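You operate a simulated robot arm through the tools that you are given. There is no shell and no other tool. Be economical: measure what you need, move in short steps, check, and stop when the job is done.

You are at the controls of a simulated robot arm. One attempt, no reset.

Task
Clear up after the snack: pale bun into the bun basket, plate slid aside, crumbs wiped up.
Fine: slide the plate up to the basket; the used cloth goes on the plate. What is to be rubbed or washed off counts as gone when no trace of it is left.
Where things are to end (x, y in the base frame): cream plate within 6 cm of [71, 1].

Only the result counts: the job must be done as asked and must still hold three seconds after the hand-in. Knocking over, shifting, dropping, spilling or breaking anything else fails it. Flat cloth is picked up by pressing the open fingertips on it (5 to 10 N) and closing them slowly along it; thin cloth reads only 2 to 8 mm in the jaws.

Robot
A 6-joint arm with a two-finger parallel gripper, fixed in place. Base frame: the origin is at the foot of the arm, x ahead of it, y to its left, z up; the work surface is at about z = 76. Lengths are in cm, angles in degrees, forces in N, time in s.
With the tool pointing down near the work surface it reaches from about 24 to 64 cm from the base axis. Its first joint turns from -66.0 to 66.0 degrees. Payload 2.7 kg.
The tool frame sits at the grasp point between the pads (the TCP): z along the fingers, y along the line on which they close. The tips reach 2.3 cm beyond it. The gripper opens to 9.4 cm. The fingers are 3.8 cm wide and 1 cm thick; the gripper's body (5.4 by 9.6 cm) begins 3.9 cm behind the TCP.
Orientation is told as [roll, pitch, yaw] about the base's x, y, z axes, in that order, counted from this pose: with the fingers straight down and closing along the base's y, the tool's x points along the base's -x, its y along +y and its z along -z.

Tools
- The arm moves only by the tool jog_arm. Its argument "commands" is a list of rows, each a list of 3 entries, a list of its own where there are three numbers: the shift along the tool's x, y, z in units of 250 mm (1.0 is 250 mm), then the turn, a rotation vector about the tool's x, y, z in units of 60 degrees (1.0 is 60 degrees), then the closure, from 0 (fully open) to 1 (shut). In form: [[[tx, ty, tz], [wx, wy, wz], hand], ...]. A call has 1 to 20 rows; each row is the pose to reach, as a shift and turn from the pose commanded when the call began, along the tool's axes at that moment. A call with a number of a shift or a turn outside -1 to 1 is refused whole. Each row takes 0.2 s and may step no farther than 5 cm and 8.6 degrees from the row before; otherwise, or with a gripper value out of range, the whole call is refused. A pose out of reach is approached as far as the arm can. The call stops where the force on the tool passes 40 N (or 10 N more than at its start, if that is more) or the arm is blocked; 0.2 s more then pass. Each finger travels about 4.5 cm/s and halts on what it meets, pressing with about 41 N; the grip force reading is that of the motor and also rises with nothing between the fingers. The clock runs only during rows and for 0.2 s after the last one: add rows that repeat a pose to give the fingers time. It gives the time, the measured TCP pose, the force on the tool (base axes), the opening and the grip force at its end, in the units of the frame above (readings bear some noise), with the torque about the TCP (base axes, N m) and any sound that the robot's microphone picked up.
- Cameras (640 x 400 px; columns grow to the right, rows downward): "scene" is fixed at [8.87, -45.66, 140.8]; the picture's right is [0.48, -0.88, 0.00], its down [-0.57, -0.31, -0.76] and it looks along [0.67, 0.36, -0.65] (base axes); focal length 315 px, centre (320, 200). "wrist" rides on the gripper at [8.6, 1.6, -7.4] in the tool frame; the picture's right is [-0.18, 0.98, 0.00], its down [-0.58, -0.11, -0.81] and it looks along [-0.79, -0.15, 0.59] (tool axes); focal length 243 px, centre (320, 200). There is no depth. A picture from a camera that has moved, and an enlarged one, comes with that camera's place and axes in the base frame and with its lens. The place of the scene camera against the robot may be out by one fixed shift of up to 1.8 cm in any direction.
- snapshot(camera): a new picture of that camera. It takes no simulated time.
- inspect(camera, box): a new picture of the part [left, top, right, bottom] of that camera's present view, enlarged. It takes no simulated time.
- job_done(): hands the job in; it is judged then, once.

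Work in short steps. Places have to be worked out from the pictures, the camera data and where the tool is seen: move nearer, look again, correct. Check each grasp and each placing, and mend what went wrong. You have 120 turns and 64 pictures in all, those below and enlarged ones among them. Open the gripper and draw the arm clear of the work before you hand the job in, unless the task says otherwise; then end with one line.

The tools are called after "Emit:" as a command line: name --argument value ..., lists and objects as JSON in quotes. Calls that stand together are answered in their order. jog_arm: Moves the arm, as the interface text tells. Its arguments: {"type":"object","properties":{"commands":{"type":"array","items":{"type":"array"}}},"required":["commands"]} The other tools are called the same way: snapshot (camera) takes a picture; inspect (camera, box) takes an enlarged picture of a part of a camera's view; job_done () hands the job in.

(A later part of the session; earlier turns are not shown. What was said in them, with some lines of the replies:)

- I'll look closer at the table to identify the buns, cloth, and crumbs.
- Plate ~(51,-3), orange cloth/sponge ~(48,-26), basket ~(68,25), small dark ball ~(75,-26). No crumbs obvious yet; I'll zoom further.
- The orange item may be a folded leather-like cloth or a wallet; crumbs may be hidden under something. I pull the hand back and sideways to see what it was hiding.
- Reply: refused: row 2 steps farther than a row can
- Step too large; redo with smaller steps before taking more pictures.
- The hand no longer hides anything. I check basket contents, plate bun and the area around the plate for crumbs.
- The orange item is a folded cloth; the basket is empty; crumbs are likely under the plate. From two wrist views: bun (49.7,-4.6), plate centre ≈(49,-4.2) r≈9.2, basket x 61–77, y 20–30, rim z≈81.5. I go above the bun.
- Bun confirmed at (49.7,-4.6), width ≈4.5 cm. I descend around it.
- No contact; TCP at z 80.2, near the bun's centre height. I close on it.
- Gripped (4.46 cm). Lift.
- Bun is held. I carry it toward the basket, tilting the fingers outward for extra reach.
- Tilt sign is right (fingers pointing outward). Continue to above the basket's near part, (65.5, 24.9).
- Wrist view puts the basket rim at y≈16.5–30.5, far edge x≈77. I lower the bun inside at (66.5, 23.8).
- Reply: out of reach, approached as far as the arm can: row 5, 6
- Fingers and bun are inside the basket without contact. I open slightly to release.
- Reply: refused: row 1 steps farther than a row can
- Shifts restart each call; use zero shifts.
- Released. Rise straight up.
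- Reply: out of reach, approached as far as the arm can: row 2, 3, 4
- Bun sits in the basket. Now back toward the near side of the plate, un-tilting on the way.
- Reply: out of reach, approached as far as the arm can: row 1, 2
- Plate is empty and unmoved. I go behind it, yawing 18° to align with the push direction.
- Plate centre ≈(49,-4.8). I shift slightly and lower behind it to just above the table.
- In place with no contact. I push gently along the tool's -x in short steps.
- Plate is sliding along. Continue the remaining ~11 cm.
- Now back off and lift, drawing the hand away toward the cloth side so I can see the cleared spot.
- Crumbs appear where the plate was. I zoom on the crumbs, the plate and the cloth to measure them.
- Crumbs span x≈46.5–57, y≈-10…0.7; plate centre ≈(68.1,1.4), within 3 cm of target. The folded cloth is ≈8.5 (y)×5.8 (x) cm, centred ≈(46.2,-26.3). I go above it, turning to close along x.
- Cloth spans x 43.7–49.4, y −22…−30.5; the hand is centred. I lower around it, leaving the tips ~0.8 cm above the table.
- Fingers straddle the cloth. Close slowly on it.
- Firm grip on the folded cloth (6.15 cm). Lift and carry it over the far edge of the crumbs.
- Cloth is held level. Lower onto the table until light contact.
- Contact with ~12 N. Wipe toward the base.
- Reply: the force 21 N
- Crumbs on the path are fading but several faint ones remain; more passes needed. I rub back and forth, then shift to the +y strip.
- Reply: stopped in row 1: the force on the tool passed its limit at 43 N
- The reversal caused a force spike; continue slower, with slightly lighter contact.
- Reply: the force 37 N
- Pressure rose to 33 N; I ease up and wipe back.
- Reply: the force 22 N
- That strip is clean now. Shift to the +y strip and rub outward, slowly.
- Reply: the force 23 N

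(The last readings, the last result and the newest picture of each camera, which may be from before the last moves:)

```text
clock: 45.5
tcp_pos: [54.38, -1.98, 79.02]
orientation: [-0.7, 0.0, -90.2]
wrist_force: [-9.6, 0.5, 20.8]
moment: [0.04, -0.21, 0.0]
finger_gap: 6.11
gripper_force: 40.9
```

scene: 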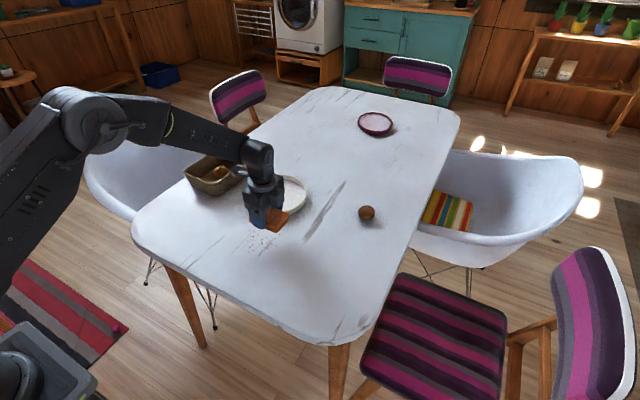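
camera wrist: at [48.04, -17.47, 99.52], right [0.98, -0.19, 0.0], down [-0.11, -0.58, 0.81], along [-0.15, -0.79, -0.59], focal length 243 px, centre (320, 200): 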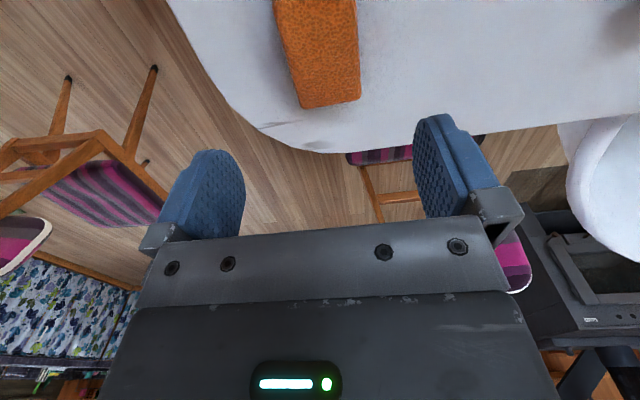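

Good force (~21 N). Wipe back toward the base.

Emit:
jog_arm --commands '[[[0, -0.015, -0.001], [0, 0, 0], 0.6], [[0, -0.04, -0.001], [0, 0, 0], 0.6], [[0, -0.08, -0.001], [0, 0, 0], 0.6], [[0, -0.12, -0.001], [0, 0, 0], 0.6], [[0, -0.16, -0.001], [0, 0, 0], 0.6], [[0, -0.2, -0.001], [0, 0, 0], 0.6], [[0, -0.24, -0.001], [0, 0, 0], 0.6], [[0, -0.28, -0.001], [0, 0, 0], 0.6], [[0, -0.32, -0.001], [0, 0, 0], 0.6], [[0, -0.36, -0.001], [0, 0, 0], 0.6], [[0, -0.4, -0.001], [0, 0, 0], 0.6]]'

Emit:
jog_arm --commands '[[[0, 0.015, 0], [0, 0, 0], 0.6], [[0, 0.04, 0], [0, 0, 0], 0.6], [[0, 0.08, 0], [0, 0, 0], 0.6], [[0, 0.12, 0], [0, 0, 0], 0.6], [[0, 0.16, 0], [0, 0, 0], 0.6], [[0, 0.2, 0], [0, 0, 0], 0.6], [[0, 0.24, 0], [0, 0, 0], 0.6], [[0, 0.28, 0], [0, 0, 0], 0.6], [[0, 0.32, 0], [0, 0, 0], 0.6], [[0, 0.36, 0], [0, 0, 0], 0.6], [[0, 0.4, 0], [0, 0, 0], 0.6]]'

Emit:
jog_arm --commands '[[[0, -0.015, 0], [0, 0, 0], 0.6], [[0, -0.04, 0], [0, 0, 0], 0.6], [[0, -0.08, 0], [0, 0, 0], 0.6], [[0, -0.12, 0], [0, 0, 0], 0.6], [[0, -0.16, 0], [0, 0, 0], 0.6], [[0, -0.2, 0], [0, 0, 0], 0.6], [[0, -0.24, 0], [0, 0, 0], 0.6], [[0, -0.28, 0], [0, 0, 0], 0.6], [[0, -0.32, 0], [0, 0, 0], 0.6], [[0, -0.36, 0], [0, 0, 0], 0.6], [[0, -0.4, 0], [0, 0, 0], 0.6]]'

```text
clock: 47.9
tcp_pos: [44.18, -1.97, 79.06]
orientation: [-0.8, 0.0, -90.2]
wrist_force: [0.3, -0.1, 0.0]
moment: [0.0, -0.01, -0.01]
finger_gap: 6.13
gripper_force: 41.2
```

```text
clock: 50.3
tcp_pos: [54.32, -2.22, 79.02]
orientation: [-0.8, 0.0, -90.2]
wrist_force: [-6.2, -0.9, 12.7]
moment: [0.0, -0.25, -0.02]
finger_gap: 6.14
gripper_force: 40.9
```

```text
clock: 52.7
tcp_pos: [44.32, -2.0, 79.15]
orientation: [-0.7, 0.0, -90.2]
wrist_force: [1.5, -0.2, 0.2]
moment: [-0.03, -0.01, -0.02]
finger_gap: 6.12
gripper_force: 40.8
```

Now lift and move left to check the wiped area with both cameras.

Emit:
jog_arm --commands '[[[0, 0, -0.15], [0, 0, 0], 0.6], [[0, 0, -0.3], [0, 0, 0], 0.6], [[0.1, 0, -0.45], [0, 0, 0], 0.6], [[0.2, 0.05, -0.6], [0, 0, 0], 0.6], [[0.3, 0.1, -0.7], [0, 0, 0], 0.6], [[0.4, 0.15, -0.8], [0, 0, 0], 0.6], [[0.5, 0.2, -0.85], [0, 0, 0], 0.6]]'

Emit:
inspect --camera "scene" --box '[200, 190, 328, 270]'

Emit:
snapshot --camera "wrist"

```text
clock: 54.3
tcp_pos: [49.82, 10.7, 100.39]
orientation: [-0.7, 0.1, -90.3]
wrist_force: [-0.4, -0.1, -0.8]
moment: [-0.02, 0.01, 0.01]
finger_gap: 6.14
gripper_force: 41.6
```

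```text
5.00 times, centred on (264, 230) of scene
camera zoom: at [8.86, -45.66, 140.8], right [0.48, -0.88, 0.0], down [-0.57, -0.31, -0.76], along [0.67, 0.36, -0.65], focal length 1574 px, centre (600, 50)
```

zoom: 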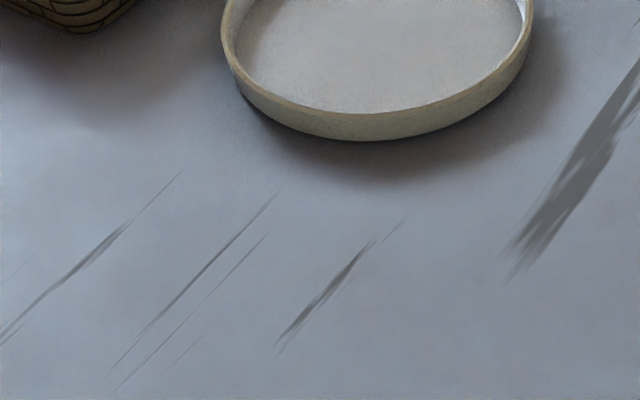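

```text
26 pictures are left
camera wrist: at [51.47, 19.46, 107.79], right [0.98, -0.19, -0.01], down [-0.1, -0.58, 0.81], along [-0.16, -0.79, -0.59], focal length 243 px, centre (320, 200)
```

wrist: 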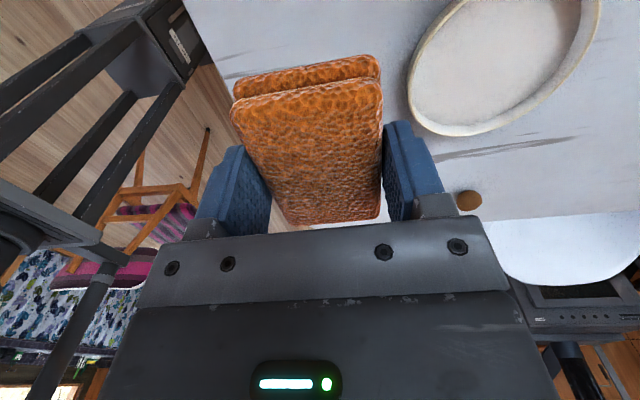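

Scene view looks clean; I zoom in hard on the former crumb area.

Emit:
inspect --camera "scene" --box '[235, 220, 299, 260]'

```text
10.00 times, centred on (267, 240) of scene
camera zoom: at [8.86, -45.66, 140.8], right [0.48, -0.88, 0.0], down [-0.57, -0.31, -0.76], along [0.67, 0.36, -0.65], focal length 3148 px, centre (850, -200)
```

zoom: 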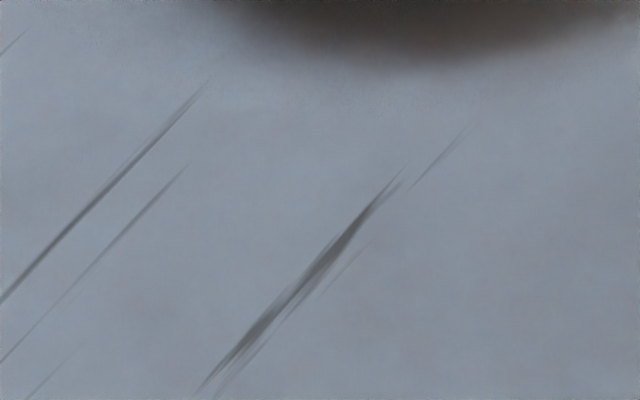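

Emit:
inspect --camera "scene" --box '[246, 216, 278, 236]'

```text
16.00 times, centred on (262, 226) of scene
camera zoom: at [8.86, -45.66, 140.8], right [0.48, -0.88, 0.0], down [-0.57, -0.31, -0.76], along [0.67, 0.36, -0.65], focal length 5036 px, centre (1248, -216)
```

zoom: 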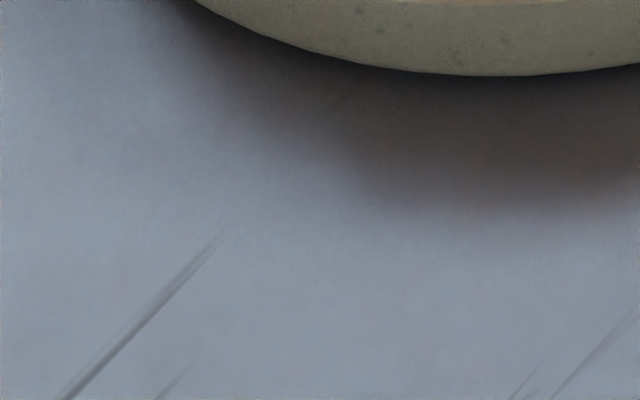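

Wiped area is clean. Now carry the cloth over the plate, with a 12° outward tilt for reach.

Emit:
jog_arm --commands '[[[-0.06, 0.11, 0.02], [-0.04, 0, 0], 0.6], [[-0.12, 0.22, 0.08], [-0.08, 0, 0], 0.6], [[-0.18, 0.33, 0.18], [-0.12, 0, 0], 0.6], [[-0.25, 0.43, 0.28], [-0.16, 0, 0], 0.6], [[-0.31, 0.54, 0.39], [-0.2, 0, 0], 0.6], [[-0.372, 0.648, 0.496], [-0.2, 0, 0], 0.6], [[-0.372, 0.648, 0.496], [-0.2, 0, 0], 0.6]]'

Emit:
snapshot --camera "scene"

Emit:
snapshot --camera "wrist"

```text
clock: 55.9
tcp_pos: [65.5, 1.18, 87.59]
orientation: [11.3, 0.1, -90.2]
wrist_force: [0.6, -0.1, -0.8]
moment: [0.01, 0.0, -0.01]
finger_gap: 6.13
gripper_force: 41.2
```

```text
23 pictures are left
```

scene: 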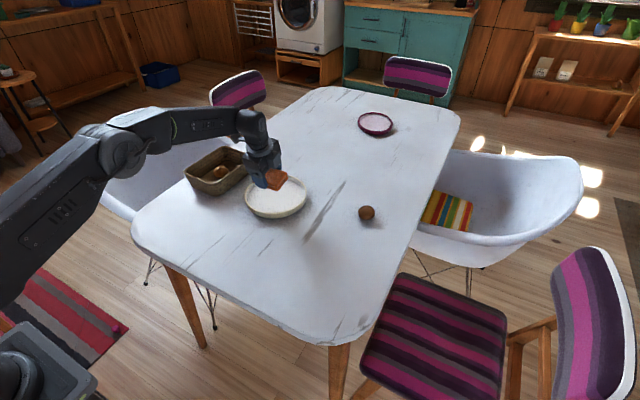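

```text
22 pictures are left
camera wrist: at [65.71, 9.92, 95.2], right [0.96, -0.19, 0.19], down [-0.27, -0.58, 0.77], along [-0.03, -0.79, -0.61], focal length 243 px, centre (320, 200)
```

wrist: 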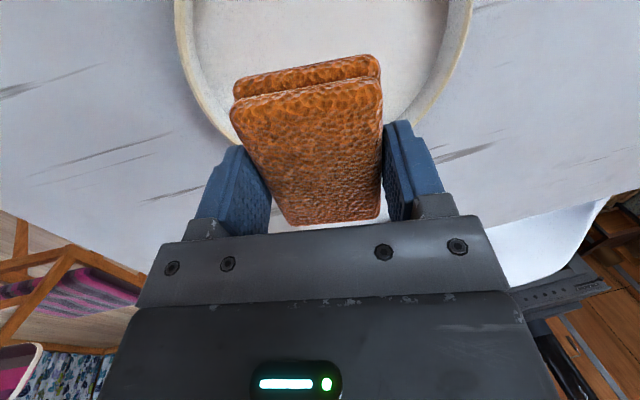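

Cloth is over the plate. Lower it until just above or touching the plate floor.

Emit:
jog_arm --commands '[[[0, -0.008, 0.1], [0, 0, 0], 0.6], [[0, -0.016, 0.18], [0, 0, 0], 0.6], [[0, -0.02, 0.23], [0, 0, 0], 0.6], [[0, -0.022, 0.26], [0, 0, 0], 0.6], [[0, -0.024, 0.275], [0, 0, 0], 0.6]]'

Emit:
inspect --camera "scene" --box '[210, 140, 338, 220]'

```text
clock: 57.1
tcp_pos: [66.38, 1.15, 80.8]
orientation: [11.3, 0.0, -90.2]
wrist_force: [-0.2, -0.7, -0.8]
moment: [-0.03, 0.01, 0.01]
finger_gap: 6.13
gripper_force: 41.4
```

```text
5.00 times, centred on (274, 180) of scene
camera zoom: at [8.87, -45.66, 140.8], right [0.48, -0.88, 0.0], down [-0.57, -0.31, -0.76], along [0.67, 0.36, -0.65], focal length 1574 px, centre (550, 300)
```

zoom: 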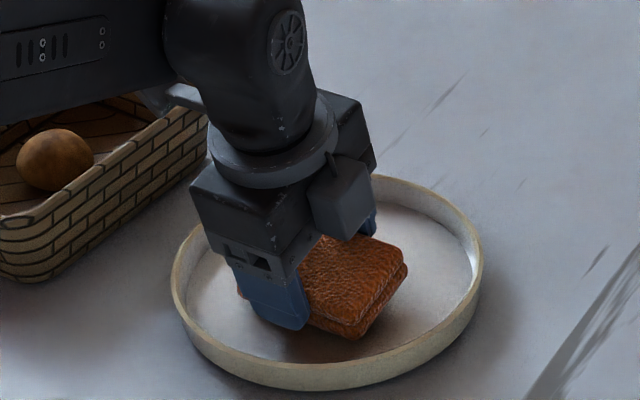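

Well inside the plate. Lower a touch more to contact, then open a little.

Emit:
jog_arm --commands '[[[0, 0, 0.012], [0, 0, 0], 0.6], [[0, 0, 0.024], [0, 0, 0], 0.6]]'

Emit:
jog_arm --commands '[[[0, 0, 0], [0, 0, 0], 0.34], [[0, 0, 0], [0, 0, 0], 0.28], [[0, 0, 0], [0, 0, 0], 0.24], [[0, 0, 0], [0, 0, 0], 0.24]]'

```text
clock: 57.7
tcp_pos: [66.43, 1.22, 80.21]
orientation: [11.4, 0.0, -90.2]
wrist_force: [-2.8, -0.6, 6.4]
moment: [-0.03, 0.24, 0.07]
finger_gap: 6.12
gripper_force: 40.9
```

```text
clock: 58.7
tcp_pos: [66.47, 1.19, 80.08]
orientation: [11.4, 0.0, -90.2]
wrist_force: [-0.2, -0.3, 0.6]
moment: [-0.02, -0.01, 0.03]
finger_gap: 7.13
gripper_force: 0.0
```

Released gently. Withdraw along the finger axis, then clear.

Emit:
jog_arm --commands '[[[0, 0, -0.05], [0, 0, 0], 0.24], [[0, 0, -0.12], [0, 0, 0], 0.24], [[0, 0, -0.25], [0, 0, 0], 0.24], [[0, 0, -0.4], [0, 0, 0], 0.1], [[0, 0, -0.55], [0, 0, 0], 0], [[0, -0.15, -0.65], [0, 0, 0], 0], [[0, -0.3, -0.75], [0, 0, 0], 0], [[0, -0.45, -0.8], [0, 0, 0], 0], [[0, -0.6, -0.85], [0, 0, 0], 0]]'

Emit:
snapshot --camera "scene"

Emit:
inspect --camera "scene" --box '[180, 130, 340, 230]'

Emit:
snapshot --camera "wrist"

```text
clock: 60.7
tcp_pos: [47.63, 1.13, 97.96]
orientation: [11.3, 0.1, -90.2]
wrist_force: [0.2, 0.1, -0.3]
moment: [-0.03, -0.02, -0.01]
finger_gap: 9.41
gripper_force: 0.1
```

```text
20 pictures are left
```

scene: 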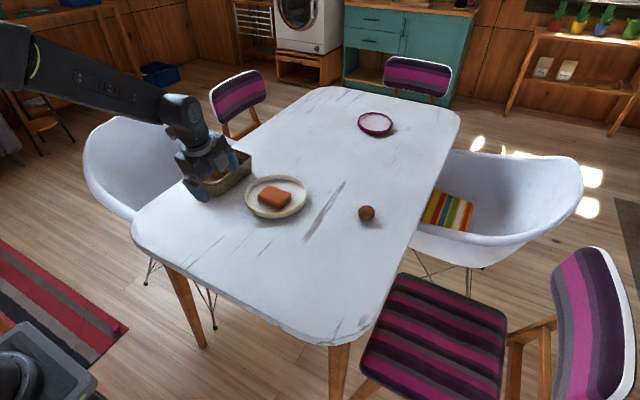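

```text
4.00 times, centred on (260, 180) of scene
camera zoom: at [8.87, -45.66, 140.8], right [0.48, -0.88, 0.0], down [-0.57, -0.31, -0.76], along [0.67, 0.36, -0.65], focal length 1259 px, centre (560, 280)
```

zoom: 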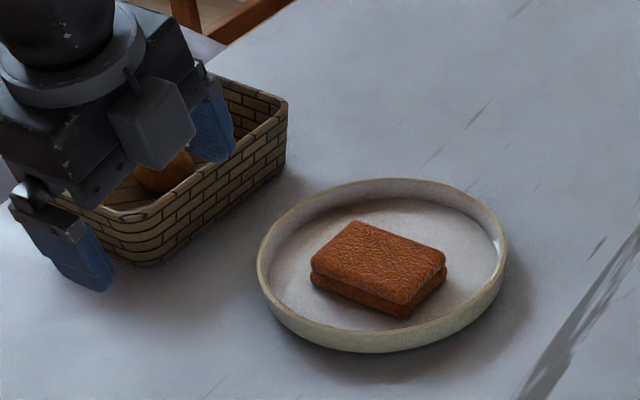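

```text
18 pictures are left
camera wrist: at [47.77, 9.9, 105.52], right [0.96, -0.19, 0.19], down [-0.27, -0.58, 0.77], along [-0.03, -0.79, -0.61], focal length 243 px, centre (320, 200)
```

wrist: 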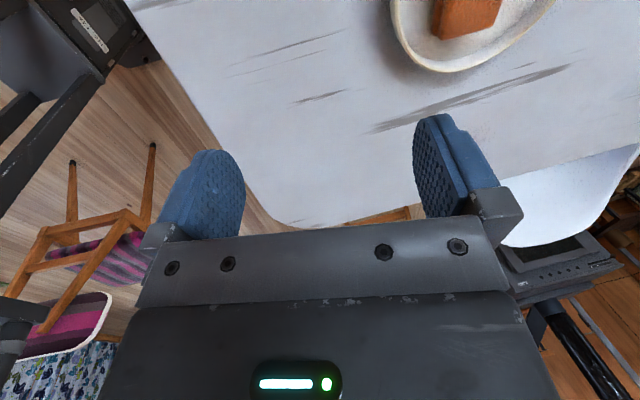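

Cloth lies flat on the plate, everything else in place. One close wrist look at the wiped surface for faint traces.

Emit:
inspect --camera "wrist" --box '[230, 0, 422, 120]'

```text
3.33 times, centred on (326, 60) of wrist
camera zoom: at [47.77, 9.9, 105.52], right [0.96, -0.19, 0.19], down [-0.27, -0.58, 0.77], along [-0.03, -0.79, -0.61], focal length 809 px, centre (300, 667)
```

zoom: 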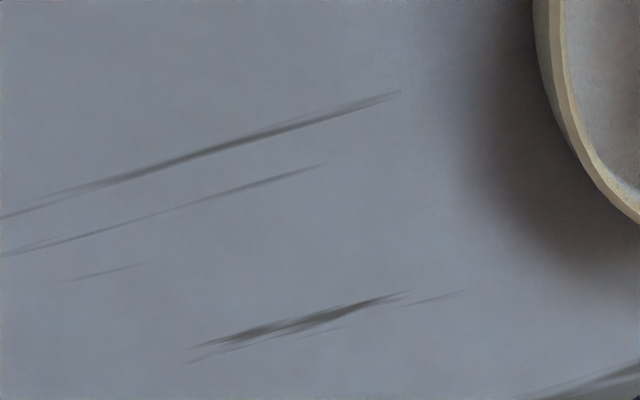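

There might be very faint specks near the plate side; zoom in more.

Emit:
inspect --camera "wrist" --box '[330, 10, 394, 50]'

Emit:
inspect --camera "wrist" --box '[330, 50, 394, 90]'

```text
10.00 times, centred on (362, 30) of wrist
camera zoom: at [47.77, 9.9, 105.52], right [0.96, -0.19, 0.19], down [-0.27, -0.58, 0.77], along [-0.03, -0.79, -0.61], focal length 2426 px, centre (-100, 1900)
```

zoom: 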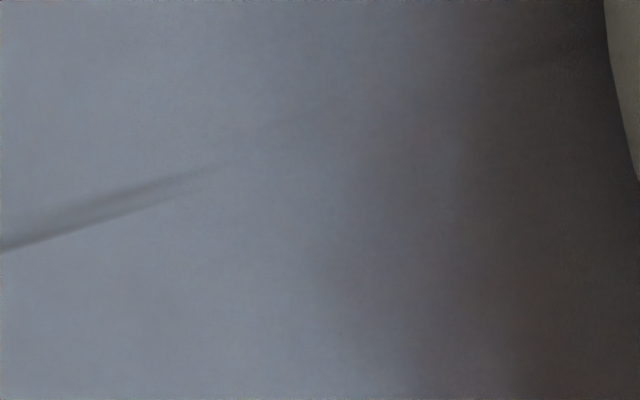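

```text
10.00 times, centred on (362, 70) of wrist
camera zoom: at [47.77, 9.9, 105.52], right [0.96, -0.19, 0.19], down [-0.27, -0.58, 0.77], along [-0.03, -0.79, -0.61], focal length 2426 px, centre (-100, 1500)
```

zoom: 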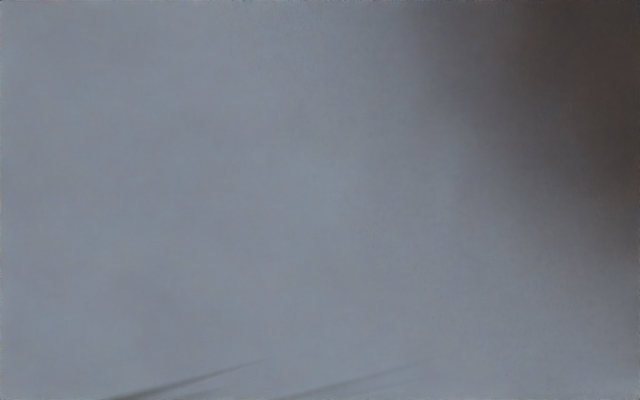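

No traces remain. The hand is open and clear (z≈98), so I hand in.

Emit:
job_done

```text
The job is handed in.
```

The pale bun is in the basket, the cream plate sits at about (68, 1) with the used cloth on it, and no crumbs show in close-up pictures of the wiped table.
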